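You operate a simulated robot arm through the tools that you are given. There is no shell and no other tool. Be economical: measure what you need, move in short steps, check, and stop when the job is done.

Carry out the task below with a simulated two-armed robot. There is one attempt and no reset: what you move stays moved.

## Task
Close the straps drawer. Put the clean filter on the top of the blue bench away on the side shelf of the test unit. Take the gap gauge and leave it on the red gasket. Open the pins drawer. The order is free. Set down upright: clean filter.

Only the result counts: the job must be done as asked and must still hold three seconds after the hand-in. Knocking over, shifting, dropping, spilling or breaking anything else fails it.

## Robot
Two 7-joint arms with fingered hands on one trunk, on a base that drives. Base frame: it is fixed to the floor where the robot stands at the start and does not move with it; the origin is under the middle of the robot, x ahead of it, y to its left, z up. Units: mm, rad, N and s.
The left shoulder is at the start at [101, 170, 1140], the right one opposite. With the tool pointing down near the work surface each hand reaches from about 360 to 800 mm from the robot's upright axis, wherever it stands, measured 20 degrees to its own side. Places, roughly: clean filter [-500, 3750, 1000]; gap gauge [-750, 3750, 1000]; pins drawer [900, 0, 700]; red gasket [-750, 3750, 1000]; side shelf of the test unit [-4200, 10400, 700]; straps drawer [800, 0, 300]. Payload 4 kg a hand.
The tool frame of a hand sits at the grasp point between the pads (the TCP): z along the fingers, y along the line on which they close. The tips reach 26 mm beyond it. The gripper opens to 132 mm. The gripper's body begins 73 mm behind the TCP. The gripper is a hand of 4 fingers: y runs from the thumb to the fingers, the wrist lies at [0, 0, -224] in the tool frame.
Orientation is told as [roll, pitch, yaw] about the base's x, y, z axes, in that order, counted from this pose: with the fingers straight down and closing along the base's y, the tool's x points along the base's -x, its y along +y and its z along -z.

## Interface
- The arms move only by the tool step_arm. It takes "left_commands", "right_commands" or both (then of equal length, played together; a hand with none holds still); each is a list of rows, each a list of 6 numbers: the shift along the tool's x, y, z in units of 30 mm (1.0 is 30 mm), then the turn, a rotation vector about the tool's x, y, z in units of 5 degrees (1.0 is 5 degrees). In form: [[dx, dy, dz, rx, ry, rz], ...]. A call has 1 to 12 rows; each row shifts and turns the commanded pose from where the row before left it, along the tool's axes as they then stand. A call with a number of a shift or a turn outside -1 to 1 is refused whole. Rows are played at 5 a second. More than 50 mm and 0.15 rad between two rows, and nothing of the call is played. Where a pose cannot be reached the arm comes as near as it can. A force on the tool above 40 N (or 10 N above the force at the start of the call, whichever is more), or a blocked arm, ends the call early, and 0.2 s more pass. In this call time passes only in rows, and 0.2 s behind the last. The reply holds the time, the measured pose of the TCP, the force on the tool along the base axes, the opening and the grip force, in the units named above and with some noise, with the torque about the TCP (base axes, N m) and any sound that the robot's microphone picked up.
- Cameras (640 x 400 px; columns grow to the right, rows downward): "scene" is now at [193.5, 5.9, 1302.5]; the picture's right is [0.07, -1.00, 0.00], its down [-0.71, -0.05, -0.70] and it looks along [0.70, 0.05, -0.71] (base axes); focal length 273 px, centre (320, 200). "left" rides on the left gripper at [-73, 6, -94] in its tool frame; the picture's right is [-0.08, -1.00, 0.00], its down [0.78, -0.06, -0.62] and it looks along [0.61, -0.05, 0.79] (tool axes); focal length 230 px, centre (320, 200). "right" rides on the right gripper at [73, 6, -94] in its tool frame; the picture's right is [-0.08, 1.00, 0.00], its down [-0.78, -0.06, -0.62] and it looks along [-0.62, -0.05, 0.79] (tool axes); focal length 230 px, centre (320, 200). There is no depth. A picture from a camera that has moved, and an enlarged one, comes with that camera's place and axes in the base frame and with its lens.
- camera(camera): a new picture of that camera. It takes no simulated time.
- raise_lower(by): slides the trunk up (or, below 0, down) by that many mm; the arms and the scene camera ride with it, the base frame stays. It gives what a move gives, with no picture.
- drive_base(legs): drives the robot by 1 to 6 legs, each [ahead, left, turn to the left] in mm, mm and rad, along the robot's own axes; the way and the turn of a leg run together, so that a leg with both is an arc; at most 1500 mm and 3.142 rad a leg. The arms and the cameras ride along, it lands a little off, and it stops where it bumps. It gives what a move gives.
- curl_fingers(finger1, finger2, finger3, thumb_bend, hand): sets how far each is bent, from 0 (flat) to 100 (curled in); at 30 the hand is open as for a grip, at 70 the pads meet at the TCP. One left out holds its place. A second passes; each finger stops where it meets its share of the squeeze, and holds until it gets a number again. It is the only way to open and close the hand. It gives what a move gives, with no picture; readings hold the bend of each and the force on the fingers (four entries, about 0 where the hand has none), thumb and palm.
- aim_head(pan, tilt): turns the head with the scene camera to pan (to the left, within 1.396 rad either way) and tilt (down, from -0.506 to 1.204), counted from straight ahead of the robot. It gives what a move gives.
- zoom(camera, box): a new picture of the part [left, top, right, bottom] of that camera's present view, enlarged. It takes no simulated time.
- close_job(): hands the job in; it is judged then, once.

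Go step by step. Nothing tells you exact positions but the pictures and the camera data: compare them with the known pose of the tool, close in by small moves and look again before you grip or let go. The budget is 165 turns and 122 pictures, counting those below and the enlarged ones. Unless the task says otherwise, let go and move clear before handing in, and close with one line.

The tools are called after "Request:" as a command line: name --argument value ..., lists and objects as JSON in quotes. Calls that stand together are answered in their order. step_arm: Moves the arms, as the interface text tells. Its arguments: {"type":"object","properties":{"left_commands":{"type":"array","items":{"type":"array","items":{"type":"number"}}},"right_commands":{"type":"array","items":{"type":"array","items":{"type":"number"}}}},"required":[]} The other tools are called the same way: raise_lower (by) slides the trunk up or down; curl_fingers (finger1, finger2, finger3, thumb_bend, hand) moves the fingers one by one; drive_base (legs) drives the base; aim_head (pan, tilt) turns the head that bears the scene camera; camera (camera) takes a picture; zoom (camera, box) takes an enlarged picture of a part of a camera's view; close_job () hands the job in.

At the start:

```text
time_s: 0.0
left_eef_pos: [519.3, 202.0, 1038.4]
left_tcp_rot: [0.0, 0.001, 0.001]
left_contact_force: [0.8, -0.2, 0.3]
left_wrist_torque: [0.01, 0.01, -0.02]
left_finger_gap: 131.7
left_gripper_force: 0.0
left_shape: jaw
left_bend: [30.0, 30.0, 30.0, 30.0]
left_finger forces: [0.1, 0.1, 0.0, 0.0, 0.0, 0.1]
right_eef_pos: [600.6, -211.1, 1009.7]
right_tcp_rot: [0.001, 0.0, 0.001]
right_contact_force: [-0.2, -0.2, -0.3]
right_wrist_torque: [-0.02, 0.0, 0.03]
right_finger_gap: 132.2
right_gripper_force: 0.1
right_shape: jaw
right_bend: [30.0, 30.0, 30.0, 30.0]
right_finger forces: [0.1, 0.0, 0.1, 0.0, 0.0, 0.1]
trunk travel left (down, up): [-154.0, 197.0]
robot x, y, heading: [-1.1, 3.2, 0.001]
head pan, tilt: [0.073, 0.796]
```

scene: 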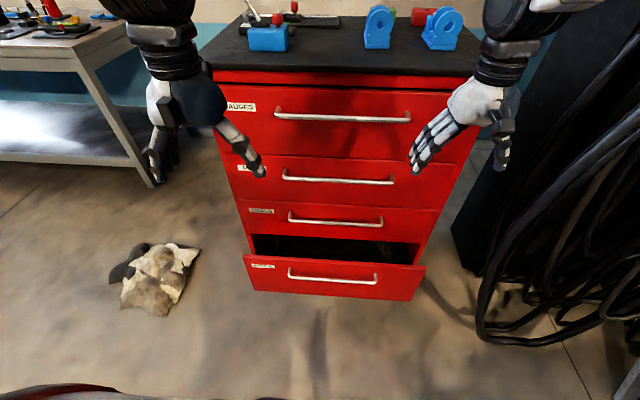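
right: 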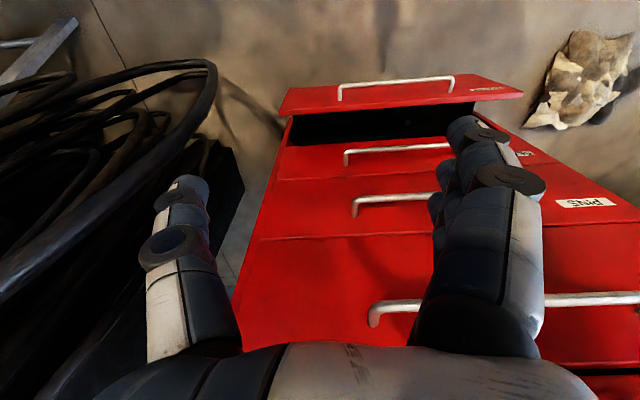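
left: 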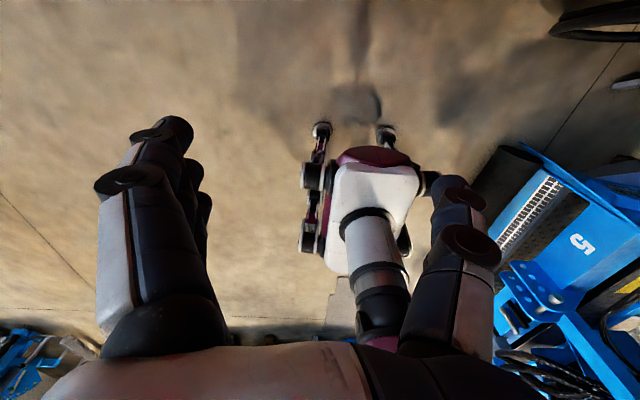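

I see a red cabinet ahead with four drawers, with the bottom one open. I'll read the labels first.

Request:
zoom --camera "scene" --box '[200, 80, 440, 300]'

```text
1.82 times, centred on (320, 190) of scene
camera zoom: at [193.5, 5.9, 1302.5], right [0.07, -1.0, 0.0], down [-0.71, -0.05, -0.7], along [0.7, 0.05, -0.71], focal length 496 px, centre (320, 218)
```

zoom: 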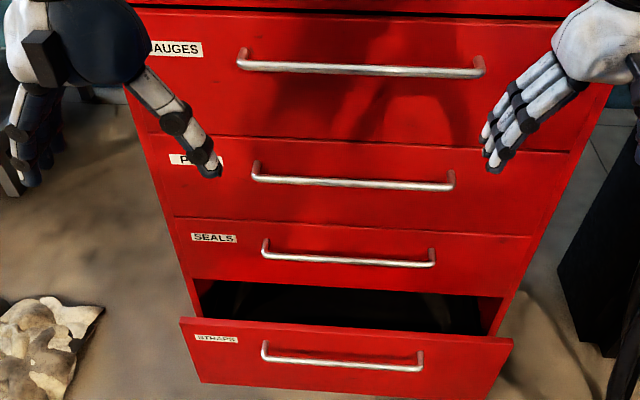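

The straps drawer is the bottom one, open about 130 mm, and pins is the second from the top. I'll lower the trunk, close the right hand and tilt it forward so it can push the straps front.

Request:
raise_lower --by -150

Request:
curl_fingers --hand "right" --finger1 68 --finger2 68 --finger3 68 --thumb_bend 68

Request:
step_arm --right_commands '[[1, -1, 0, 0, 0, 0], [1, -1, 0, 0, 0, 0], [1, 0, 0, 0, 0, 0], [0, 0, 1, 0, 0, 0], [0, 0, 1, 0, 0, 0], [0, 0, 1, 0, 0, 0], [0, 0, 1, 0, 0, 0], [0, 0, 1, 0, 0, 0], [0, 0, 1, 0, 0, 0], [0, 0, 1, 0, 0, 0], [0, 0, 1, 0, 0, 0], [0, 0, 1, 0, 0, 0]]'

```text
time_s: 1.8
left_eef_pos: [518.8, 203.0, 889.8]
left_tcp_rot: [0.0, -0.003, 0.0]
left_contact_force: [0.1, 0.1, 0.0]
left_wrist_torque: [-0.02, -0.03, 0.0]
left_finger_gap: 131.7
left_gripper_force: 0.1
left_shape: jaw
left_bend: [30.0, 30.0, 30.0, 30.0]
left_finger forces: [0.0, 0.0, 0.0, 0.0, 0.1, 0.0]
right_eef_pos: [600.6, -211.4, 860.4]
right_tcp_rot: [0.0, -0.003, 0.001]
right_contact_force: [-0.1, -0.5, 0.5]
right_wrist_torque: [-0.02, 0.02, 0.02]
right_finger_gap: 131.9
right_gripper_force: 0.1
right_shape: jaw
right_bend: [30.0, 30.0, 30.0, 30.0]
right_finger forces: [0.0, 0.0, 0.0, 0.0, 0.0, 0.0]
trunk travel left (down, up): [-4.0, 347.0]
robot x, y, heading: [-1.5, 0.1, -0.002]
head pan, tilt: [0.073, 0.796]
```

```text
time_s: 2.8
left_eef_pos: [519.6, 203.1, 887.5]
left_tcp_rot: [0.001, 0.0, 0.0]
left_contact_force: [-1.1, 0.1, -0.6]
left_wrist_torque: [-0.01, -0.02, 0.02]
left_finger_gap: 131.6
left_gripper_force: 0.1
left_shape: jaw
left_bend: [30.0, 30.0, 30.0, 30.0]
left_finger forces: [0.0, 0.0, 0.0, 0.0, 0.0, 0.0]
right_eef_pos: [601.5, -211.2, 859.5]
right_tcp_rot: [0.002, 0.001, 0.002]
right_contact_force: [0.0, 0.0, -0.7]
right_wrist_torque: [0.03, 0.0, 0.03]
right_finger_gap: 18.7
right_gripper_force: 0.0
right_shape: fingers
right_bend: [68.0, 68.0, 68.0, 68.0]
right_finger forces: [0.1, 0.0, 0.0, 0.0, 0.0, 0.1]
trunk travel left (down, up): [-4.0, 347.0]
robot x, y, heading: [4.5, -0.6, 0.004]
head pan, tilt: [0.073, 0.796]
```

```text
time_s: 5.3
left_eef_pos: [519.5, 201.8, 888.0]
left_tcp_rot: [-0.001, -0.001, 0.0]
left_contact_force: [0.5, 0.0, 0.8]
left_wrist_torque: [0.01, -0.05, 0.04]
left_finger_gap: 131.7
left_gripper_force: 0.0
left_shape: jaw
left_bend: [30.0, 30.0, 30.0, 30.0]
left_finger forces: [0.0, 0.0, 0.0, 0.1, 0.0, 0.0]
right_eef_pos: [513.2, -272.3, 586.4]
right_tcp_rot: [-0.001, -0.001, 0.001]
right_contact_force: [-1.1, 1.1, 0.0]
right_wrist_torque: [-0.02, 0.0, 0.05]
right_finger_gap: 18.3
right_gripper_force: 0.1
right_shape: fingers
right_bend: [68.0, 68.0, 68.0, 68.0]
right_finger forces: [0.0, 0.0, 0.0, 0.1, 0.0, 0.0]
trunk travel left (down, up): [-4.0, 347.0]
robot x, y, heading: [-1.8, -0.3, -0.001]
head pan, tilt: [0.073, 0.796]
```

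The right hand came down freely. Next I go lower and tilt it forward.

Request:
step_arm --right_commands '[[0, 0, 1, 0, 0, 0], [0, 0, 1, 0, 0, 0], [0, 0, 1, 0, 0, 0], [0, 0, 1, 0, -1, 0], [0, 0, 1, 0, -1, 0], [0, 0, 1, 0, -1, 0], [0, 0, 1, 0, -1, 0], [0, 0, 0.5, 0, -1, 0], [0, 0, 0, 0, -1, 0], [0, 0, 0, 0, -1, 0], [0, 0, 0, 0, -1, 0], [0, 0, 0, 0, -1, 0]]'

Request:
camera --camera "scene"

```text
time_s: 8.0
left_eef_pos: [518.9, 202.7, 889.3]
left_tcp_rot: [-0.001, -0.001, 0.001]
left_contact_force: [-0.2, -0.3, -0.4]
left_wrist_torque: [0.0, -0.04, 0.01]
left_finger_gap: 131.8
left_gripper_force: 0.1
left_shape: jaw
left_bend: [30.0, 30.0, 30.0, 30.0]
left_finger forces: [0.0, 0.1, 0.0, 0.0, 0.0, 0.1]
right_eef_pos: [523.5, -243.7, 385.2]
right_tcp_rot: [0.041, -0.328, 0.009]
right_contact_force: [0.0, -0.7, -0.2]
right_wrist_torque: [0.0, 0.0, -0.01]
right_finger_gap: 18.2
right_gripper_force: 0.0
right_shape: fingers
right_bend: [68.0, 68.0, 68.0, 68.0]
right_finger forces: [0.1, 0.0, 0.0, 0.0, 0.0, 0.1]
right hand out of reach, approached as far as the arm can: row 7, 8, 9, 10, 11, 12
trunk travel left (down, up): [-4.0, 347.0]
robot x, y, heading: [-2.5, -0.9, 0.003]
head pan, tilt: [0.073, 0.796]
```

```text
117 pictures are left
camera scene: at [347.9, 5.9, 1127.1], right [0.07, -1.0, 0.0], down [-0.71, -0.05, -0.7], along [0.7, 0.05, -0.71], focal length 273 px, centre (320, 200)
```

scene: 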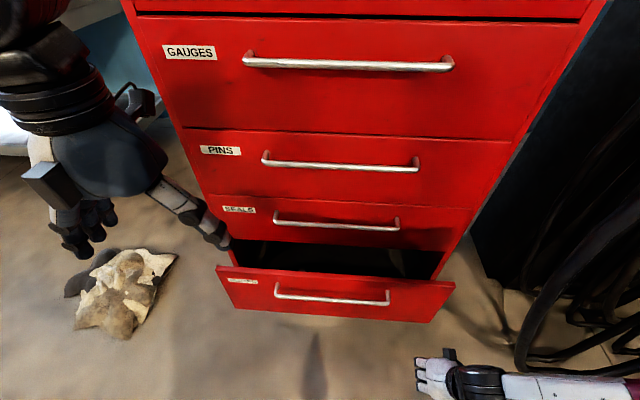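

The arm stopped at a reach limit at about 19° of tilt. Bringing the hand further forward should make the tilt easier.

Request:
step_arm --right_commands '[[-0.95, 0, 0.32, 0, 0, 0], [-0.95, 0, 0.32, 0, 0, 0], [-0.95, 0, 0.32, 0, -1, 0], [-0.9, 0, 0.4, 0, -1, 0], [-0.9, 0, 0.4, 0, -1, 0]]'

```text
time_s: 9.2
left_eef_pos: [519.9, 203.4, 888.7]
left_tcp_rot: [0.001, 0.001, -0.001]
left_contact_force: [-0.5, -0.6, 0.6]
left_wrist_torque: [0.03, 0.0, 0.02]
left_finger_gap: 132.1
left_gripper_force: 0.1
left_shape: jaw
left_bend: [30.0, 30.0, 30.0, 30.0]
left_finger forces: [0.0, 0.0, 0.0, 0.0, 0.1, 0.0]
right_eef_pos: [637.4, -226.0, 385.6]
right_tcp_rot: [0.064, -0.488, 0.006]
right_contact_force: [-0.5, -0.3, -0.2]
right_wrist_torque: [-0.02, 0.04, -0.03]
right_finger_gap: 18.0
right_gripper_force: 0.1
right_shape: fingers
right_bend: [68.0, 68.0, 68.0, 68.0]
right_finger forces: [0.1, 0.0, 0.0, 0.0, 0.1, 0.0]
right hand out of reach, approached as far as the arm can: row 4, 5
trunk travel left (down, up): [-4.0, 347.0]
robot x, y, heading: [-0.6, 1.4, 0.005]
head pan, tilt: [0.073, 0.796]
```

Better: 28° of tilt at z 385. I'll try a bit lower and further right, then look.

Request:
step_arm --right_commands '[[0.47, -1, 0.88, 0, 0, 0], [0.47, -0.3, 0.88, 0, 0, 0]]'

Request:
camera --camera "scene"

Request:
camera --camera "right"

```text
time_s: 9.8
left_eef_pos: [518.9, 202.0, 887.8]
left_tcp_rot: [0.002, -0.001, 0.0]
left_contact_force: [0.7, -0.8, 0.3]
left_wrist_torque: [0.01, 0.0, 0.02]
left_finger_gap: 131.8
left_gripper_force: 0.0
left_shape: jaw
left_bend: [30.0, 30.0, 30.0, 30.0]
left_finger forces: [0.0, 0.0, 0.1, 0.0, 0.1, 0.1]
right_eef_pos: [639.6, -262.4, 326.2]
right_tcp_rot: [0.064, -0.491, 0.004]
right_contact_force: [-0.2, 0.4, 0.3]
right_wrist_torque: [-0.01, 0.04, 0.0]
right_finger_gap: 18.2
right_gripper_force: 0.1
right_shape: fingers
right_bend: [68.0, 68.0, 68.0, 68.0]
right_finger forces: [0.0, 0.0, 0.0, 0.1, 0.0, 0.0]
trunk travel left (down, up): [-4.0, 347.0]
robot x, y, heading: [1.3, 1.0, 0.001]
head pan, tilt: [0.073, 0.796]
```

```text
116 pictures are left
camera scene: at [348.1, 5.8, 1127.0], right [0.07, -1.0, 0.0], down [-0.71, -0.05, -0.7], along [0.7, 0.05, -0.71], focal length 273 px, centre (320, 200)
```

scene: 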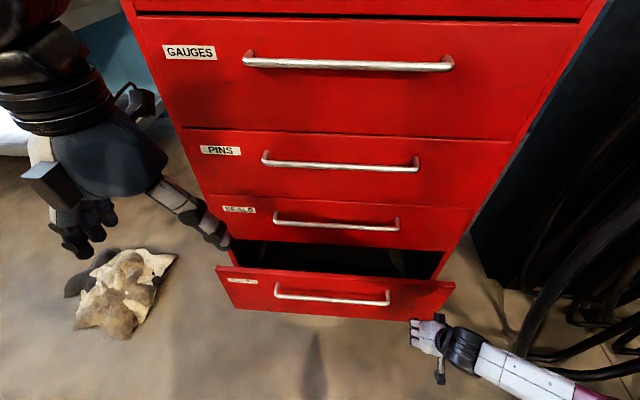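

```text
115 pictures are left
camera right: at [528.6, -262.2, 373.5], right [0.03, 1.0, 0.09], down [0.41, -0.1, 0.91], along [0.91, 0.01, -0.41], focal length 230 px, centre (320, 200)
```

right: 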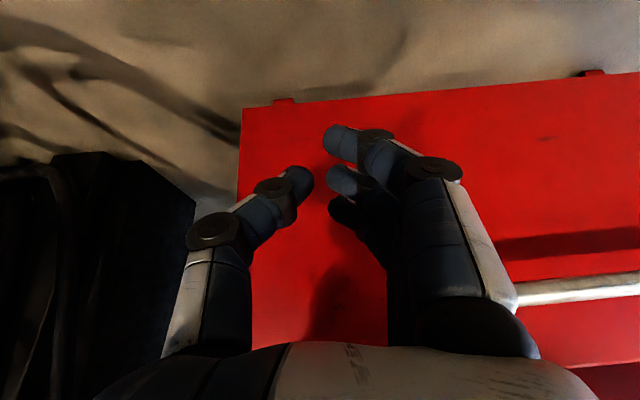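

The right fingertips face the right part of the straps front, clear of the handle. I'll drive forward to push it.

Request:
drive_base --legs '[[120, 0, 0]]'

Request:
camera --camera "right"

```text
time_s: 11.0
left_eef_pos: [640.5, 203.1, 889.4]
left_tcp_rot: [-0.001, -0.001, 0.001]
left_contact_force: [0.3, 0.2, -0.3]
left_wrist_torque: [0.0, 0.0, 0.03]
left_finger_gap: 132.0
left_gripper_force: 0.1
left_shape: jaw
left_bend: [30.0, 30.0, 30.0, 30.0]
left_finger forces: [0.0, 0.0, 0.1, 0.1, 0.0, 0.1]
right_eef_pos: [760.3, -260.7, 326.1]
right_tcp_rot: [0.064, -0.488, 0.007]
right_contact_force: [0.1, 1.1, -0.9]
right_wrist_torque: [0.01, 0.0, -0.03]
right_finger_gap: 18.0
right_gripper_force: 0.1
right_shape: fingers
right_bend: [68.0, 68.0, 68.0, 68.0]
right_finger forces: [0.1, 0.1, 0.1, 0.0, 0.0, 0.0]
trunk travel left (down, up): [-4.0, 347.0]
robot x, y, heading: [119.0, 2.1, 0.001]
head pan, tilt: [0.073, 0.796]
```

```text
114 pictures are left
camera right: at [650.3, -261.2, 373.6], right [0.03, 1.0, 0.09], down [0.41, -0.1, 0.91], along [0.91, 0.01, -0.41], focal length 230 px, centre (320, 200)
```

right: 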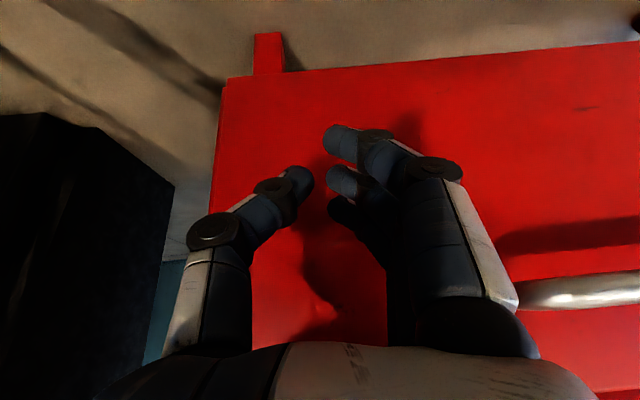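

No contact yet. I'll advance by arm steps, which stop on force and leave me better control.

Request:
step_arm --right_commands '[[-0.88, 0, 0.47, 0, 0, 0], [-0.88, 0, 0.47, 0, 0, 0], [-0.88, 0, 0.47, 0, 0, 0]]'

Request:
camera --camera "scene"

```text
time_s: 11.6
left_eef_pos: [639.8, 201.2, 889.1]
left_tcp_rot: [-0.001, 0.001, -0.002]
left_contact_force: [0.1, -0.9, 0.8]
left_wrist_torque: [0.04, 0.0, -0.03]
left_finger_gap: 131.8
left_gripper_force: 0.1
left_shape: jaw
left_bend: [30.0, 30.0, 30.0, 30.0]
left_finger forces: [0.0, 0.1, 0.0, 0.1, 0.0, 0.0]
right_eef_pos: [795.1, -253.3, 318.6]
right_tcp_rot: [0.069, -0.469, 0.01]
right_contact_force: [-10.0, -0.6, 3.9]
right_wrist_torque: [0.02, -0.05, 0.07]
right_finger_gap: 18.4
right_gripper_force: 5.0
right_shape: fingers
right_bend: [68.0, 68.0, 71.0, 68.0]
right_finger forces: [0.0, 0.0, 9.9, 0.1, 0.1, 0.0]
trunk travel left (down, up): [-4.0, 347.0]
robot x, y, heading: [121.2, -0.7, -0.002]
head pan, tilt: [0.073, 0.796]
stopped in row 2 (right hand): the force on the tool passed its limit (the readings are from after the stop); the commanded pose is now the measured one
```

```text
113 pictures are left
camera scene: at [468.6, 5.8, 1127.2], right [0.07, -1.0, 0.0], down [-0.71, -0.05, -0.7], along [0.7, 0.05, -0.71], focal length 273 px, centre (320, 200)
```

scene: 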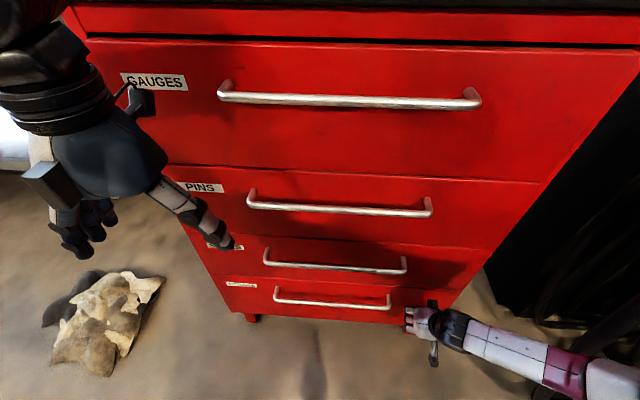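

It looks as if the drive already carried the drawer most of the way in. I'll zoom in to check for a remaining gap.

Request:
zoom --camera "scene" --box '[180, 220, 500, 340]'

```text
2.00 times, centred on (340, 280) of scene
camera zoom: at [468.6, 5.8, 1127.2], right [0.07, -1.0, 0.0], down [-0.71, -0.05, -0.7], along [0.7, 0.05, -0.71], focal length 546 px, centre (280, 40)
```

zoom: 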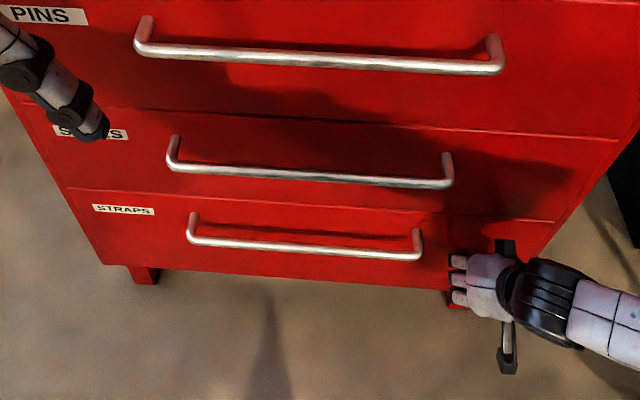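

The straps front now lines up with the others. One more short push confirms it is home.

Request:
step_arm --right_commands '[[-0.5, 0, 0.25, 0, 0, 0], [-0.5, 0, 0.25, 0, 0, 0]]'

```text
time_s: 11.9
left_eef_pos: [639.7, 201.7, 889.5]
left_tcp_rot: [0.002, -0.001, -0.001]
left_contact_force: [0.0, -0.1, 0.2]
left_wrist_torque: [-0.03, -0.01, -0.01]
left_finger_gap: 132.0
left_gripper_force: 0.2
left_shape: jaw
left_bend: [30.0, 30.0, 30.0, 30.0]
left_finger forces: [0.1, 0.0, 0.0, 0.0, 0.1, 0.0]
right_eef_pos: [796.0, -252.1, 313.7]
right_tcp_rot: [0.069, -0.456, 0.016]
right_contact_force: [-11.3, 0.3, 2.2]
right_wrist_torque: [0.01, 0.06, 0.08]
right_finger_gap: 18.3
right_gripper_force: 6.7
right_shape: fingers
right_bend: [68.0, 68.0, 71.0, 68.0]
right_finger forces: [0.0, 0.0, 12.1, 0.0, 0.0, 0.0]
trunk travel left (down, up): [-4.0, 347.0]
robot x, y, heading: [124.1, 2.0, -0.002]
head pan, tilt: [0.073, 0.796]
stopped in row 1 (right hand): the force on the tool passed its limit (the readings are from after the stop); the commanded pose is now the measured one
```

The straps drawer is closed, so its face is at x about 818 and the handles at about 780. I now back off and raise the trunk and hand to reach the pins handle (z about 795).

Request:
drive_base --legs '[[-240, 0, 0]]'

Request:
raise_lower --by 80

Request:
step_arm --right_commands '[[-0.42, 0, -0.9, 0, 0, 0], [-0.42, 0, -0.9, 0, 0, 0], [-0.42, 0, -0.9, 0, 0, 0], [-0.42, 0, -0.9, 0, 0, 0], [-0.42, 0, -0.9, 0, 0, 0], [-0.42, 0, -0.9, 0, 0, 0], [-0.42, 0, -0.9, 0, 0, 0], [-0.42, 0, -0.9, 0, 0, 0], [-0.42, 0, -0.9, 0, 0, 0], [-0.42, 0, -0.9, 0, 0, 0], [-0.42, 0, -0.9, 0, 0, 0], [-0.42, 0, -0.9, 0, 0, 0]]'

```text
time_s: 13.7
left_eef_pos: [403.2, 201.6, 888.5]
left_tcp_rot: [0.0, 0.0, -0.002]
left_contact_force: [0.3, 0.0, 0.3]
left_wrist_torque: [0.03, 0.0, -0.04]
left_finger_gap: 131.8
left_gripper_force: 0.0
left_shape: jaw
left_bend: [30.0, 30.0, 30.0, 30.0]
left_finger forces: [0.1, 0.1, 0.1, 0.0, 0.1, 0.1]
right_eef_pos: [560.9, -252.0, 314.4]
right_tcp_rot: [0.07, -0.459, 0.016]
right_contact_force: [-0.9, -0.3, -1.1]
right_wrist_torque: [0.01, -0.03, -0.03]
right_finger_gap: 18.4
right_gripper_force: 0.1
right_shape: fingers
right_bend: [68.0, 68.0, 68.0, 68.0]
right_finger forces: [0.1, 0.1, 0.1, 0.1, 0.0, 0.1]
trunk travel left (down, up): [-4.0, 347.0]
robot x, y, heading: [-116.8, 3.1, 0.0]
head pan, tilt: [0.073, 0.796]
```

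```text
time_s: 14.9
left_eef_pos: [405.0, 203.0, 966.8]
left_tcp_rot: [0.001, 0.002, -0.001]
left_contact_force: [0.6, -0.6, -0.9]
left_wrist_torque: [-0.03, 0.03, 0.0]
left_finger_gap: 131.9
left_gripper_force: 0.0
left_shape: jaw
left_bend: [30.0, 30.0, 30.0, 30.0]
left_finger forces: [0.0, 0.1, 0.1, 0.0, 0.1, 0.0]
right_eef_pos: [560.7, -251.4, 392.8]
right_tcp_rot: [0.07, -0.457, 0.014]
right_contact_force: [0.5, 0.5, -0.1]
right_wrist_torque: [-0.03, -0.02, 0.0]
right_finger_gap: 18.3
right_gripper_force: 0.0
right_shape: fingers
right_bend: [68.0, 68.0, 68.0, 68.0]
right_finger forces: [0.0, 0.0, 0.0, 0.0, 0.1, 0.0]
trunk travel left (down, up): [-84.0, 267.0]
robot x, y, heading: [-112.1, 2.5, 0.001]
head pan, tilt: [0.073, 0.796]
```

```text
time_s: 17.5
left_eef_pos: [402.4, 202.7, 969.1]
left_tcp_rot: [0.002, -0.002, 0.0]
left_contact_force: [0.0, 0.1, 0.5]
left_wrist_torque: [-0.01, -0.03, -0.01]
left_finger_gap: 131.9
left_gripper_force: 0.0
left_shape: jaw
left_bend: [30.0, 30.0, 30.0, 30.0]
left_finger forces: [0.0, 0.1, 0.1, 0.0, 0.0, 0.0]
right_eef_pos: [553.0, -275.7, 751.6]
right_tcp_rot: [0.068, -0.458, 0.017]
right_contact_force: [0.2, -0.1, 0.2]
right_wrist_torque: [-0.03, 0.02, 0.02]
right_finger_gap: 18.0
right_gripper_force: 0.0
right_shape: fingers
right_bend: [68.0, 68.0, 68.0, 68.0]
right_finger forces: [0.1, 0.0, 0.0, 0.0, 0.1, 0.0]
trunk travel left (down, up): [-84.0, 267.0]
robot x, y, heading: [-115.8, 2.5, -0.0]
head pan, tilt: [0.073, 0.796]
```

Now I pitch the right hand forward to horizontal.

Request:
step_arm --right_commands '[[0, 0, 0, 0, -1, 0], [0, 0, 0, 0, -1, 0], [0, 0, 0, 0, -1, 0], [0, 0, 0, 0, -1, 0], [0, 0, 0, 0, -1, 0], [0, 0, 0, 0, -1, 0], [0, 0, 0, 0, -1, 0], [0, 0, 0, 0, -1, 0], [0, 0, 0, 0, -1, 0], [0, 0, 0, 0, -1, 0], [0, 0, 0, 0, -1, 0]]'

Request:
step_arm --right_commands '[[0, 0, 0, 0, 0, -1], [0, 0, 0, 0, 0, -1], [0, 0, 0, 0, 0, -1], [0, 0, 0, 0, 0, -1], [0, 0, 0, 0, 0, -1], [0, 0, 0, 0, 0, -1], [0, 0, 0, 0, 0, -1], [0, 0, 0, 0, 0, -1], [0, 0, 0, 0, 0, -1]]'

```text
time_s: 20.1
left_eef_pos: [393.1, 232.6, 968.6]
left_tcp_rot: [-0.022, -0.011, 0.014]
left_contact_force: [0.5, 0.2, 0.1]
left_wrist_torque: [-0.03, -0.03, 0.01]
left_finger_gap: 132.0
left_gripper_force: 0.1
left_shape: jaw
left_bend: [30.0, 30.0, 30.0, 30.0]
left_finger forces: [0.1, 0.0, 0.1, 0.1, 0.0, 0.1]
right_eef_pos: [554.2, -224.1, 765.3]
right_tcp_rot: [0.092, -0.881, 0.023]
right_contact_force: [0.4, 0.6, -0.2]
right_wrist_torque: [0.03, 0.0, 0.01]
right_finger_gap: 18.3
right_gripper_force: 0.0
right_shape: fingers
right_bend: [68.0, 68.0, 68.0, 68.0]
right_finger forces: [0.0, 0.0, 0.0, 0.0, 0.1, 0.1]
right hand out of reach, approached as far as the arm can: row 5, 6, 7, 8, 9, 10, 11
trunk travel left (down, up): [-84.0, 267.0]
robot x, y, heading: [-116.3, 3.8, 0.012]
head pan, tilt: [0.073, 0.796]
stopped in row 11 (right hand): the arm was blocked; the commanded pose is now the measured one
```

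```text
time_s: 22.1
left_eef_pos: [395.9, 232.0, 965.9]
left_tcp_rot: [-0.027, -0.006, 0.012]
left_contact_force: [0.0, 0.1, 0.0]
left_wrist_torque: [0.02, -0.01, 0.01]
left_finger_gap: 132.0
left_gripper_force: 0.1
left_shape: jaw
left_bend: [30.0, 30.0, 30.0, 30.0]
left_finger forces: [0.0, 0.0, 0.0, 0.0, 0.1, 0.0]
right_eef_pos: [555.3, -226.2, 761.2]
right_tcp_rot: [-0.666, -0.617, 1.074]
right_contact_force: [0.2, 0.2, -0.3]
right_wrist_torque: [0.02, 0.04, 0.02]
right_finger_gap: 18.1
right_gripper_force: 0.1
right_shape: fingers
right_bend: [68.0, 68.0, 68.0, 68.0]
right_finger forces: [0.1, 0.1, 0.1, 0.0, 0.0, 0.0]
trunk travel left (down, up): [-84.0, 267.0]
robot x, y, heading: [-116.3, 2.0, 0.009]
head pan, tilt: [0.073, 0.796]
```

The roll about the fingers works; the pitch was blocked near the body. I'll finish the roll, then extend forward before pitching more.

Request:
step_arm --right_commands '[[0, 0, 0, 0, 0, -1], [0, 0, 0, 0, 0, -1], [0, 0, 0, 0, 0, -1], [0, 0, 0, 0, 0, -1], [0, 0, 0, 0, 0, -1], [0, 0, 0, 0, 0, -1], [0, 0, 0, 0, 0, -1], [0, 0, 0, 0, 0, -1], [0, 0, 0, 0, 0, -1], [0, -0.6, 0.7, 0, 0, 0], [0, -0.6, 0.7, 0, 0, 0], [0, -0.6, 0.7, 0, 0, 0]]'

```text
time_s: 24.7
left_eef_pos: [402.8, 205.2, 969.7]
left_tcp_rot: [-0.002, 0.0, 0.008]
left_contact_force: [-0.9, 0.9, 0.2]
left_wrist_torque: [-0.07, -0.05, -0.04]
left_finger_gap: 132.0
left_gripper_force: 0.0
left_shape: jaw
left_bend: [30.0, 30.0, 30.0, 30.0]
left_finger forces: [0.0, 0.1, 0.0, 0.0, 0.1, 0.1]
right_eef_pos: [642.0, -242.3, 752.7]
right_tcp_rot: [-0.872, -0.078, 1.655]
right_contact_force: [0.4, 0.7, 0.9]
right_wrist_torque: [-0.05, 0.0, -0.06]
right_finger_gap: 18.0
right_gripper_force: 0.1
right_shape: fingers
right_bend: [68.0, 68.0, 68.0, 68.0]
right_finger forces: [0.0, 0.0, 0.0, 0.0, 0.1, 0.0]
trunk travel left (down, up): [-84.0, 267.0]
robot x, y, heading: [-116.6, -4.1, 0.011]
head pan, tilt: [0.073, 0.796]
```

Roll is done. Now I pitch up toward horizontal while creeping forward, and open the hand.

Request:
step_arm --right_commands '[[0, -0.2, 0.25, 1, 0, 0], [0, -0.2, 0.25, 1, 0, 0], [0, -0.17, 0.25, 1, 0, 0], [0, -0.15, 0.25, 1, 0, 0], [0, -0.1, 0.28, 1, 0, 0], [0, -0.1, 0.28, 1, 0, 0]]'

Request:
curl_fingers --hand "right" --finger1 40 --finger2 40 --finger3 40 --thumb_bend 40

Request:
camera --camera "right"

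Request:
camera --camera "scene"

```text
time_s: 26.1
left_eef_pos: [402.3, 206.4, 968.7]
left_tcp_rot: [-0.001, -0.001, 0.007]
left_contact_force: [0.1, 0.2, 0.4]
left_wrist_torque: [-0.01, -0.03, -0.01]
left_finger_gap: 131.9
left_gripper_force: 0.0
left_shape: jaw
left_bend: [30.0, 30.0, 30.0, 30.0]
left_finger forces: [0.0, 0.0, 0.0, 0.0, 0.0, 0.1]
right_eef_pos: [646.7, -228.4, 748.4]
right_tcp_rot: [-0.938, -0.091, 1.672]
right_contact_force: [0.4, -0.3, 0.0]
right_wrist_torque: [0.0, -0.03, 0.0]
right_finger_gap: 18.2
right_gripper_force: 0.0
right_shape: fingers
right_bend: [68.0, 68.0, 68.0, 68.0]
right_finger forces: [0.0, 0.0, 0.0, 0.0, 0.1, 0.0]
right hand out of reach, approached as far as the arm can: row 1, 2, 3, 4, 5, 6
trunk travel left (down, up): [-84.0, 267.0]
robot x, y, heading: [-119.1, 5.1, 0.007]
head pan, tilt: [0.073, 0.796]
```

```text
time_s: 27.1
left_eef_pos: [402.2, 206.4, 967.8]
left_tcp_rot: [0.0, 0.001, 0.008]
left_contact_force: [0.1, -0.4, 0.1]
left_wrist_torque: [-0.03, 0.0, -0.01]
left_finger_gap: 132.1
left_gripper_force: 0.1
left_shape: jaw
left_bend: [30.0, 30.0, 30.0, 30.0]
left_finger forces: [0.0, 0.0, 0.1, 0.0, 0.0, 0.0]
right_eef_pos: [646.7, -229.5, 747.8]
right_tcp_rot: [-0.939, -0.091, 1.669]
right_contact_force: [-0.1, -0.5, 0.8]
right_wrist_torque: [-0.03, 0.02, -0.01]
right_finger_gap: 103.1
right_gripper_force: 0.1
right_shape: fingers
right_bend: [40.0, 40.0, 40.0, 40.0]
right_finger forces: [0.0, 0.1, 0.1, 0.1, 0.0, 0.0]
trunk travel left (down, up): [-84.0, 267.0]
robot x, y, heading: [-116.0, 2.6, 0.006]
head pan, tilt: [0.073, 0.796]
```

```text
111 pictures are left
camera right: at [573.8, -312.9, 792.2], right [-0.6, 0.09, -0.79], down [-0.53, 0.69, 0.48], along [0.6, 0.71, -0.37], focal length 230 px, centre (320, 200)
```

right: 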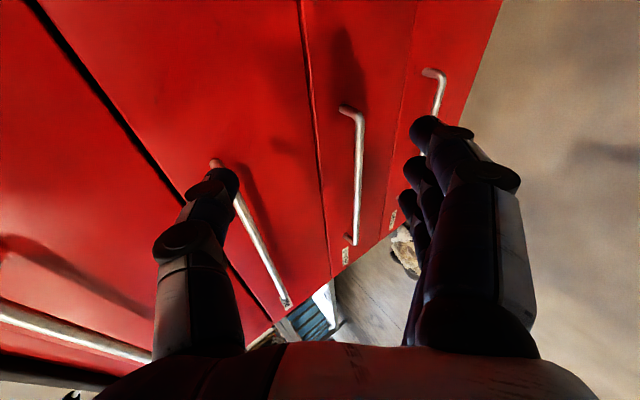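

```text
110 pictures are left
camera scene: at [150.4, 8.3, 1223.4], right [0.08, -1.0, 0.0], down [-0.71, -0.06, -0.7], along [0.7, 0.06, -0.71], focal length 273 px, centre (320, 200)
```

scene: 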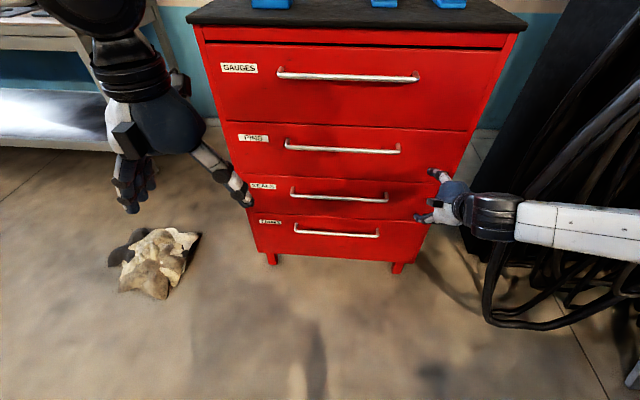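

The straps drawer looks closed from the scene camera too. The arm is cramped with the elbow out, so I'll back the base off to let it extend, then pitch more.

Request:
drive_base --legs '[[-150, 60, 0]]'

Request:
step_arm --right_commands '[[0, -0.55, 0.75, 0, 0, 0], [0, -0.55, 0.75, 0, 0, 0], [0, -0.55, 0.75, 0, 0, 0], [0, -0.55, 0.75, 0, 0, 0], [0, -0.55, 0.75, 0, 0, 0], [0, -0.55, 0.75, 1, 0, 0], [0, -0.4, 0.3, 1, 0, 0], [0, -0.4, 0.0, 1, 0, 0], [0, -0.2, 0.0, 1, 0, 0], [0, -0.2, 0, 1, 0, 0]]'

```text
time_s: 28.5
left_eef_pos: [250.5, 265.8, 968.8]
left_tcp_rot: [0.0, -0.003, 0.007]
left_contact_force: [0.0, -0.5, 0.7]
left_wrist_torque: [-0.02, -0.04, -0.01]
left_finger_gap: 131.9
left_gripper_force: 0.1
left_shape: jaw
left_bend: [30.0, 30.0, 30.0, 30.0]
left_finger forces: [0.0, 0.0, 0.1, 0.0, 0.0, 0.0]
right_eef_pos: [495.2, -168.7, 749.6]
right_tcp_rot: [-0.939, -0.091, 1.67]
right_contact_force: [-0.2, 0.5, 0.4]
right_wrist_torque: [0.01, 0.02, -0.01]
right_finger_gap: 102.8
right_gripper_force: 0.1
right_shape: fingers
right_bend: [40.0, 40.0, 40.0, 40.0]
right_finger forces: [0.0, 0.0, 0.1, 0.0, 0.1, 0.1]
trunk travel left (down, up): [-84.0, 267.0]
robot x, y, heading: [-270.7, 56.0, 0.009]
head pan, tilt: [0.073, 0.796]
```

```text
time_s: 30.7
left_eef_pos: [252.0, 265.2, 966.6]
left_tcp_rot: [0.0, -0.001, 0.008]
left_contact_force: [-0.2, 0.9, 0.2]
left_wrist_torque: [-0.02, 0.01, -0.03]
left_finger_gap: 132.1
left_gripper_force: 0.1
left_shape: jaw
left_bend: [30.0, 30.0, 30.0, 30.0]
left_finger forces: [0.0, 0.0, 0.1, 0.0, 0.0, 0.0]
right_eef_pos: [692.5, -150.9, 764.1]
right_tcp_rot: [-1.304, -0.098, 1.694]
right_contact_force: [0.4, -0.6, -0.4]
right_wrist_torque: [0.0, 0.0, 0.02]
right_finger_gap: 103.6
right_gripper_force: 0.1
right_shape: fingers
right_bend: [40.0, 40.0, 40.0, 40.0]
right_finger forces: [0.1, 0.0, 0.0, 0.1, 0.0, 0.0]
right hand out of reach, approached as far as the arm can: row 8, 9, 10
trunk travel left (down, up): [-84.0, 267.0]
robot x, y, heading: [-267.3, 60.6, 0.008]
head pan, tilt: [0.073, 0.796]
```

The hand is now tilted 75°, which is nearly horizontal. I'll check its alignment with the pins handle.

Request:
camera --camera "right"

Request:
camera --camera "scene"

```text
109 pictures are left
camera right: at [608.7, -236.4, 775.8], right [-0.28, 0.14, -0.95], down [-0.67, 0.68, 0.3], along [0.69, 0.72, -0.1], focal length 230 px, centre (320, 200)
```

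right: 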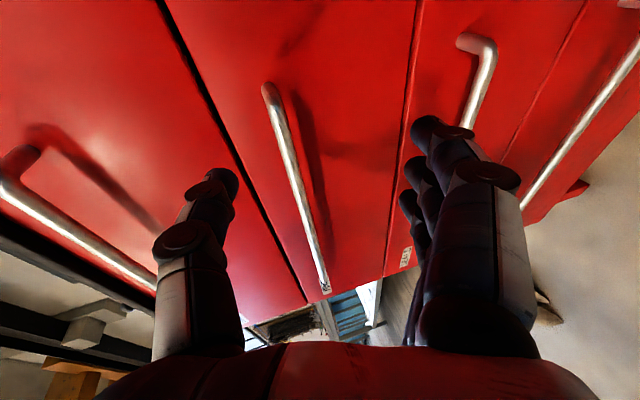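

```text
108 pictures are left
camera scene: at [0.8, 66.7, 1223.0], right [0.08, -1.0, 0.0], down [-0.71, -0.06, -0.7], along [0.7, 0.06, -0.72], focal length 273 px, centre (320, 200)
```

scene: 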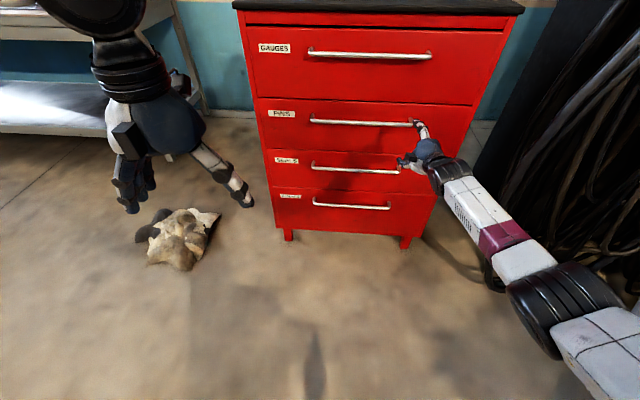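

The pins handle is at about (785–795, −165..165, 771). I move the TCP to about (775, −110, 773).

Request:
step_arm --right_commands '[[-0.52, -0.48, 0.4, 0, 0, 0], [-0.52, -0.48, 0.4, 0, 0, 0], [0, 0, 0.95, 0, 0, 0], [0, 0, 0.95, 0, 0, 0]]'

Request:
camera --camera "right"

Request:
zoom --camera "scene" --box '[280, 60, 480, 220]'

```text
time_s: 31.7
left_eef_pos: [250.7, 266.4, 969.6]
left_tcp_rot: [-0.001, -0.001, 0.008]
left_contact_force: [-0.2, -0.2, 0.4]
left_wrist_torque: [0.01, -0.02, 0.02]
left_finger_gap: 132.0
left_gripper_force: 0.0
left_shape: jaw
left_bend: [30.0, 30.0, 30.0, 30.0]
left_finger forces: [0.0, 0.1, 0.0, 0.1, 0.0, 0.1]
right_eef_pos: [725.4, -117.6, 790.9]
right_tcp_rot: [-1.311, -0.096, 1.684]
right_contact_force: [0.3, -0.3, 1.1]
right_wrist_torque: [0.01, -0.01, 0.03]
right_finger_gap: 103.6
right_gripper_force: 0.0
right_shape: fingers
right_bend: [40.0, 40.0, 40.0, 40.0]
right_finger forces: [0.1, 0.0, 0.1, 0.0, 0.1, 0.0]
right hand out of reach, approached as far as the arm can: row 3, 4
trunk travel left (down, up): [-84.0, 267.0]
robot x, y, heading: [-264.4, 60.2, 0.009]
head pan, tilt: [0.073, 0.796]
```

```text
107 pictures are left
camera right: at [641.2, -201.2, 802.7], right [-0.27, 0.14, -0.95], down [-0.66, 0.69, 0.29], along [0.7, 0.71, -0.1], focal length 230 px, centre (320, 200)
```

right: 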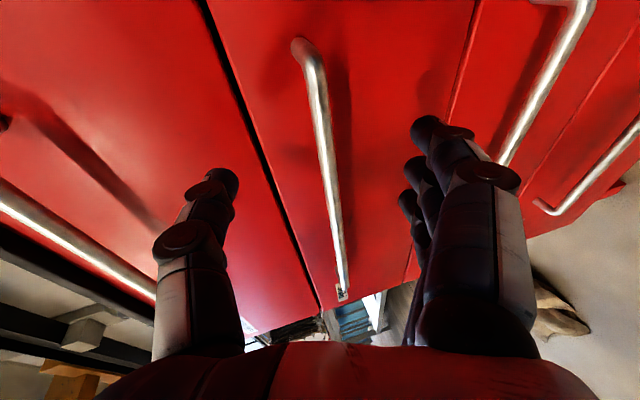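

```text
2.50 times, centred on (380, 140) of scene
camera zoom: at [0.0, 67.5, 1223.4], right [0.08, -1.0, 0.0], down [-0.71, -0.06, -0.7], along [0.7, 0.06, -0.71], focal length 682 px, centre (170, 350)
```

zoom: 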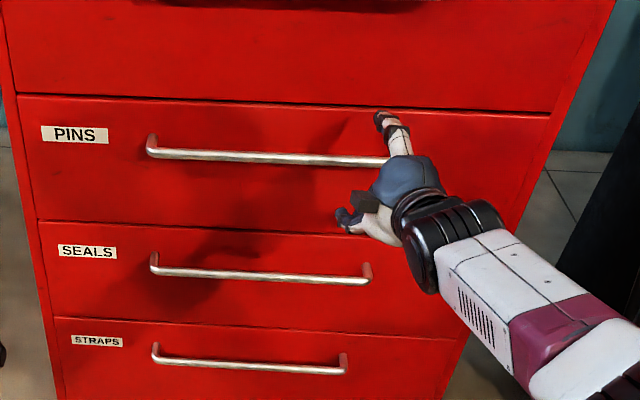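

The arm is at full extension; the TCP is about 20 mm too high. I'll lower it 20 mm and use the base for the last stretch forward.

Request:
step_arm --right_commands '[[0.05, 0.65, 0.0, 0, 0, 0]]'

Request:
drive_base --legs '[[50, 0, 0]]'

Request:
camera --camera "right"

Request:
zoom --camera "scene" --box '[280, 60, 480, 220]'

```text
time_s: 32.1
left_eef_pos: [250.6, 265.4, 967.2]
left_tcp_rot: [-0.001, 0.0, 0.006]
left_contact_force: [-0.7, 0.2, 0.3]
left_wrist_torque: [0.01, -0.01, -0.01]
left_finger_gap: 131.9
left_gripper_force: 0.0
left_shape: jaw
left_bend: [30.0, 30.0, 30.0, 30.0]
left_finger forces: [0.1, 0.0, 0.1, 0.1, 0.0, 0.0]
right_eef_pos: [719.6, -117.0, 773.3]
right_tcp_rot: [-1.311, -0.096, 1.683]
right_contact_force: [-0.1, 0.8, -0.4]
right_wrist_torque: [-0.06, 0.0, -0.01]
right_finger_gap: 103.6
right_gripper_force: 0.1
right_shape: fingers
right_bend: [40.0, 40.0, 40.0, 40.0]
right_finger forces: [0.0, 0.0, 0.0, 0.0, 0.0, 0.1]
trunk travel left (down, up): [-84.0, 267.0]
robot x, y, heading: [-268.8, 59.8, 0.003]
head pan, tilt: [0.073, 0.796]
```

```text
time_s: 33.0
left_eef_pos: [302.1, 266.6, 969.3]
left_tcp_rot: [0.0, 0.001, 0.01]
left_contact_force: [0.5, -0.3, -0.7]
left_wrist_torque: [-0.02, 0.02, 0.0]
left_finger_gap: 131.8
left_gripper_force: 0.0
left_shape: jaw
left_bend: [30.0, 30.0, 30.0, 30.0]
left_finger forces: [0.0, 0.0, 0.0, 0.1, 0.1, 0.0]
right_eef_pos: [770.6, -117.2, 772.7]
right_tcp_rot: [-1.31, -0.096, 1.684]
right_contact_force: [0.3, -0.1, 0.1]
right_wrist_torque: [-0.02, -0.04, -0.01]
right_finger_gap: 103.5
right_gripper_force: 0.0
right_shape: fingers
right_bend: [40.0, 40.0, 40.0, 40.0]
right_finger forces: [0.1, 0.0, 0.1, 0.0, 0.1, 0.0]
trunk travel left (down, up): [-84.0, 267.0]
robot x, y, heading: [-215.9, 58.2, 0.012]
head pan, tilt: [0.073, 0.796]
```

```text
105 pictures are left
camera right: at [685.4, -200.6, 783.7], right [-0.27, 0.14, -0.95], down [-0.66, 0.69, 0.29], along [0.7, 0.71, -0.1], focal length 230 px, centre (320, 200)
```

right: 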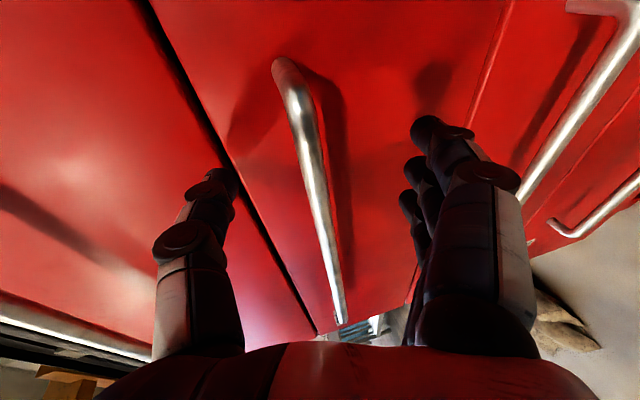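

```text
2.50 times, centred on (380, 140) of scene
camera zoom: at [50.8, 67.9, 1223.3], right [0.08, -1.0, 0.0], down [-0.71, -0.06, -0.7], along [0.7, 0.06, -0.72], focal length 682 px, centre (170, 350)
```

zoom: 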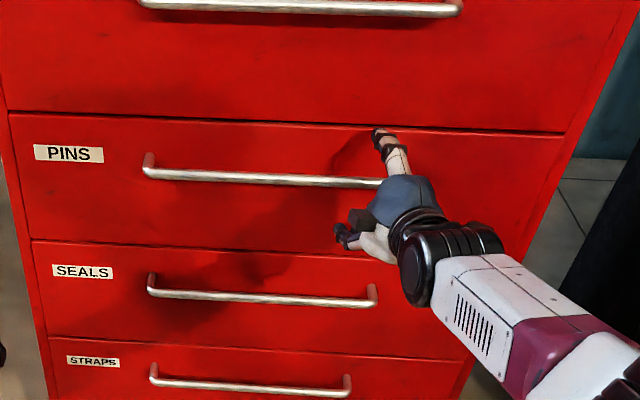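

The bar sits centred between thumb and fingers, slightly ahead. I'll advance 15 mm more and close.

Request:
drive_base --legs '[[15, 0, 0]]'

Request:
curl_fingers --hand "right" --finger1 72 --finger2 72 --finger3 72 --thumb_bend 72

Request:
camera --camera "right"

```text
time_s: 33.8
left_eef_pos: [316.1, 266.1, 969.2]
left_tcp_rot: [0.0, -0.001, 0.007]
left_contact_force: [0.2, 0.1, -0.9]
left_wrist_torque: [-0.02, -0.01, -0.03]
left_finger_gap: 132.0
left_gripper_force: 0.1
left_shape: jaw
left_bend: [30.0, 30.0, 30.0, 30.0]
left_finger forces: [0.0, 0.0, 0.0, 0.1, 0.1, 0.0]
right_eef_pos: [783.0, -116.2, 774.3]
right_tcp_rot: [-1.311, -0.097, 1.686]
right_contact_force: [-4.1, 0.7, 1.3]
right_wrist_torque: [0.02, -0.23, -0.04]
right_finger_gap: 103.6
right_gripper_force: 1.6
right_shape: fingers
right_bend: [40.0, 40.0, 40.0, 40.0]
right_finger forces: [0.1, 0.0, 0.0, 0.1, 3.7, 0.0]
trunk travel left (down, up): [-84.0, 267.0]
robot x, y, heading: [-199.2, 63.2, 0.013]
head pan, tilt: [0.073, 0.796]
```

```text
time_s: 34.8
left_eef_pos: [316.7, 266.5, 968.0]
left_tcp_rot: [0.0, 0.0, 0.007]
left_contact_force: [0.8, 0.0, -0.3]
left_wrist_torque: [0.02, -0.01, -0.01]
left_finger_gap: 132.0
left_gripper_force: 0.1
left_shape: jaw
left_bend: [30.0, 30.0, 30.0, 30.0]
left_finger forces: [0.1, 0.0, 0.0, 0.0, 0.0, 0.0]
right_eef_pos: [784.2, -117.6, 772.3]
right_tcp_rot: [-1.308, -0.096, 1.685]
right_contact_force: [1.8, 0.3, -5.7]
right_wrist_torque: [-0.08, 0.05, 0.01]
right_finger_gap: 14.3
right_gripper_force: 6.3
right_shape: fingers
right_bend: [71.0, 71.0, 70.0, 69.0]
right_finger forces: [1.2, 3.0, 4.5, 0.0, 4.4, 0.1]
trunk travel left (down, up): [-84.0, 267.0]
robot x, y, heading: [-201.3, 62.2, 0.011]
head pan, tilt: [0.073, 0.796]
```

```text
103 pictures are left
camera right: at [700.1, -200.8, 783.3], right [-0.28, 0.14, -0.95], down [-0.66, 0.69, 0.29], along [0.7, 0.71, -0.1], focal length 230 px, centre (320, 200)
```

right: 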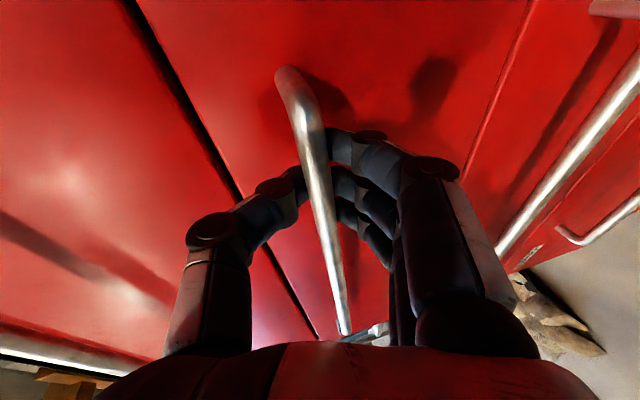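

The fingers have closed round behind the bar. I tighten the grip and pull by driving back.

Request:
curl_fingers --hand "right" --finger1 85 --finger2 85 --finger3 85 --thumb_bend 85

Request:
drive_base --legs '[[-100, 0, 0]]'

Request:
camera --camera "scene"

```text
time_s: 35.8
left_eef_pos: [316.3, 266.8, 967.4]
left_tcp_rot: [-0.001, 0.0, 0.006]
left_contact_force: [0.1, 0.5, -0.1]
left_wrist_torque: [0.02, -0.02, -0.01]
left_finger_gap: 131.5
left_gripper_force: 0.1
left_shape: jaw
left_bend: [30.0, 30.0, 30.0, 30.0]
left_finger forces: [0.1, 0.1, 0.0, 0.1, 0.1, 0.0]
right_eef_pos: [785.1, -117.1, 771.6]
right_tcp_rot: [-1.309, -0.096, 1.684]
right_contact_force: [-1.1, 1.3, -9.0]
right_wrist_torque: [-0.16, -0.15, -0.01]
right_finger_gap: 15.5
right_gripper_force: 4.2
right_shape: fingers
right_bend: [85.0, 79.0, 84.0, 80.0]
right_finger forces: [0.8, 0.0, 7.2, 0.0, 0.0, 0.1]
trunk travel left (down, up): [-84.0, 267.0]
robot x, y, heading: [-203.8, 60.9, 0.01]
head pan, tilt: [0.073, 0.796]
```

```text
time_s: 36.9
left_eef_pos: [218.1, 265.7, 969.1]
left_tcp_rot: [0.001, 0.0, 0.008]
left_contact_force: [0.6, 0.0, 0.5]
left_wrist_torque: [0.02, -0.02, -0.02]
left_finger_gap: 131.8
left_gripper_force: 0.1
left_shape: jaw
left_bend: [30.0, 30.0, 30.0, 30.0]
left_finger forces: [0.0, 0.0, 0.2, 0.1, 0.0, 0.1]
right_eef_pos: [686.2, -118.2, 773.2]
right_tcp_rot: [-1.31, -0.096, 1.685]
right_contact_force: [0.5, 1.7, -10.6]
right_wrist_torque: [-0.18, -0.17, 0.0]
right_finger_gap: 15.4
right_gripper_force: 4.6
right_shape: fingers
right_bend: [85.0, 80.0, 84.0, 80.0]
right_finger forces: [1.3, 0.0, 8.3, 0.1, 0.0, 0.0]
trunk travel left (down, up): [-84.0, 267.0]
robot x, y, heading: [-303.2, 61.4, 0.005]
head pan, tilt: [0.073, 0.796]
```

```text
102 pictures are left
camera scene: at [-33.2, 67.1, 1223.2], right [0.08, -1.0, 0.0], down [-0.71, -0.06, -0.7], along [0.7, 0.06, -0.72], focal length 273 px, centre (320, 200)
```

scene: 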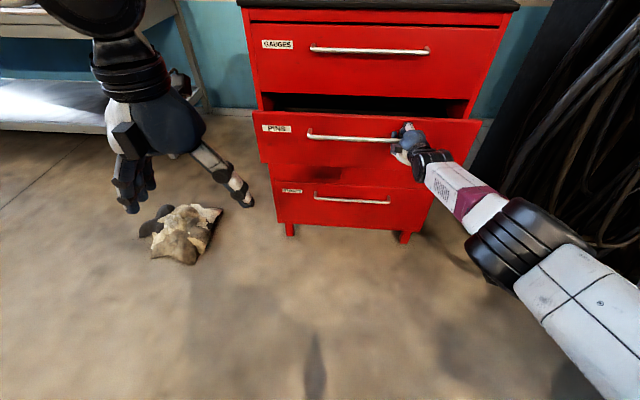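

The drawer is opening well. I pull another 110 mm, then release the bar.

Request:
drive_base --legs '[[-110, 0, 0]]'

Request:
curl_fingers --hand "right" --finger1 30 --finger2 30 --finger3 30 --thumb_bend 30

Request:
camera --camera "right"

```text
time_s: 38.1
left_eef_pos: [105.8, 264.5, 967.9]
left_tcp_rot: [0.0, 0.0, 0.009]
left_contact_force: [0.1, 0.4, -0.4]
left_wrist_torque: [-0.04, -0.03, 0.01]
left_finger_gap: 132.0
left_gripper_force: 0.0
left_shape: jaw
left_bend: [30.0, 30.0, 30.0, 30.0]
left_finger forces: [0.1, 0.0, 0.0, 0.0, 0.0, 0.0]
right_eef_pos: [574.5, -119.2, 772.8]
right_tcp_rot: [-1.31, -0.094, 1.684]
right_contact_force: [0.8, 3.8, -9.5]
right_wrist_torque: [-0.14, -0.17, -0.06]
right_finger_gap: 15.7
right_gripper_force: 4.1
right_shape: fingers
right_bend: [85.0, 80.0, 84.0, 80.0]
right_finger forces: [0.8, 0.1, 7.8, 0.1, 0.0, 0.0]
trunk travel left (down, up): [-84.0, 267.0]
robot x, y, heading: [-411.1, 58.9, 0.009]
head pan, tilt: [0.073, 0.796]
```

```text
time_s: 39.1
left_eef_pos: [106.1, 265.1, 968.9]
left_tcp_rot: [0.0, 0.0, 0.009]
left_contact_force: [-0.4, -0.7, -0.2]
left_wrist_torque: [0.0, 0.02, -0.02]
left_finger_gap: 132.0
left_gripper_force: 0.0
left_shape: jaw
left_bend: [30.0, 30.0, 30.0, 30.0]
left_finger forces: [0.0, 0.0, 0.0, 0.0, 0.0, 0.0]
right_eef_pos: [573.7, -119.5, 773.5]
right_tcp_rot: [-1.311, -0.096, 1.684]
right_contact_force: [-0.7, 1.1, 0.2]
right_wrist_torque: [0.03, 0.01, 0.0]
right_finger_gap: 135.7
right_gripper_force: 0.1
right_shape: fingers
right_bend: [30.0, 30.0, 30.0, 30.0]
right_finger forces: [0.0, 0.1, 0.0, 0.0, 0.1, 0.0]
trunk travel left (down, up): [-84.0, 267.0]
robot x, y, heading: [-410.6, 56.2, 0.014]
head pan, tilt: [0.073, 0.796]
```

```text
101 pictures are left
camera right: at [489.3, -202.4, 784.4], right [-0.27, 0.14, -0.95], down [-0.66, 0.69, 0.29], along [0.7, 0.71, -0.1], focal length 230 px, centre (320, 200)
```

right: 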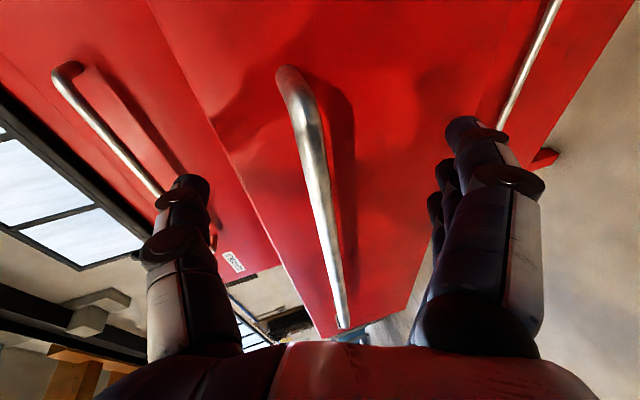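

The bar is released and the fingers are clear. I'll back off straight and look.

Request:
drive_base --legs '[[-250, 0, 0]]'

Request:
camera --camera "scene"

```text
time_s: 40.9
left_eef_pos: [-138.7, 260.2, 969.5]
left_tcp_rot: [0.001, -0.002, 0.002]
left_contact_force: [-0.1, -0.3, -1.2]
left_wrist_torque: [-0.01, -0.02, -0.02]
left_finger_gap: 131.8
left_gripper_force: 0.0
left_shape: jaw
left_bend: [30.0, 30.0, 30.0, 30.0]
left_finger forces: [0.0, 0.0, 0.1, 0.0, 0.1, 0.1]
right_eef_pos: [328.8, -126.7, 774.5]
right_tcp_rot: [-1.31, -0.097, 1.678]
right_contact_force: [-1.0, 0.1, 0.2]
right_wrist_torque: [-0.01, -0.02, -0.03]
right_finger_gap: 135.8
right_gripper_force: 0.2
right_shape: fingers
right_bend: [30.0, 30.0, 30.0, 30.0]
right_finger forces: [0.1, 0.1, 0.1, 0.0, 0.0, 0.0]
trunk travel left (down, up): [-84.0, 267.0]
robot x, y, heading: [-657.7, 60.3, 0.004]
head pan, tilt: [0.073, 0.796]
```

```text
100 pictures are left
camera scene: at [-390.9, 63.2, 1223.5], right [0.07, -1.0, 0.0], down [-0.71, -0.05, -0.7], along [0.7, 0.05, -0.71], focal length 273 px, centre (320, 200)
```

scene: 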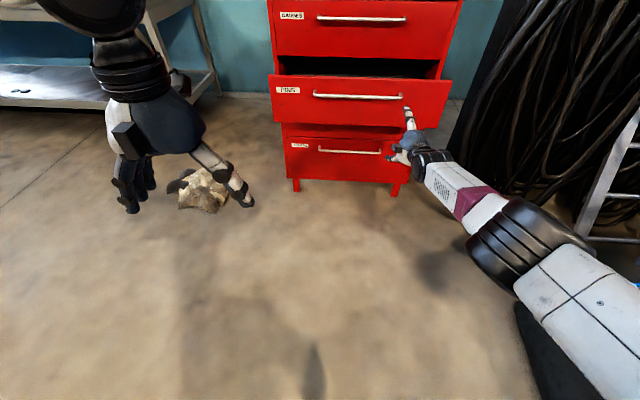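

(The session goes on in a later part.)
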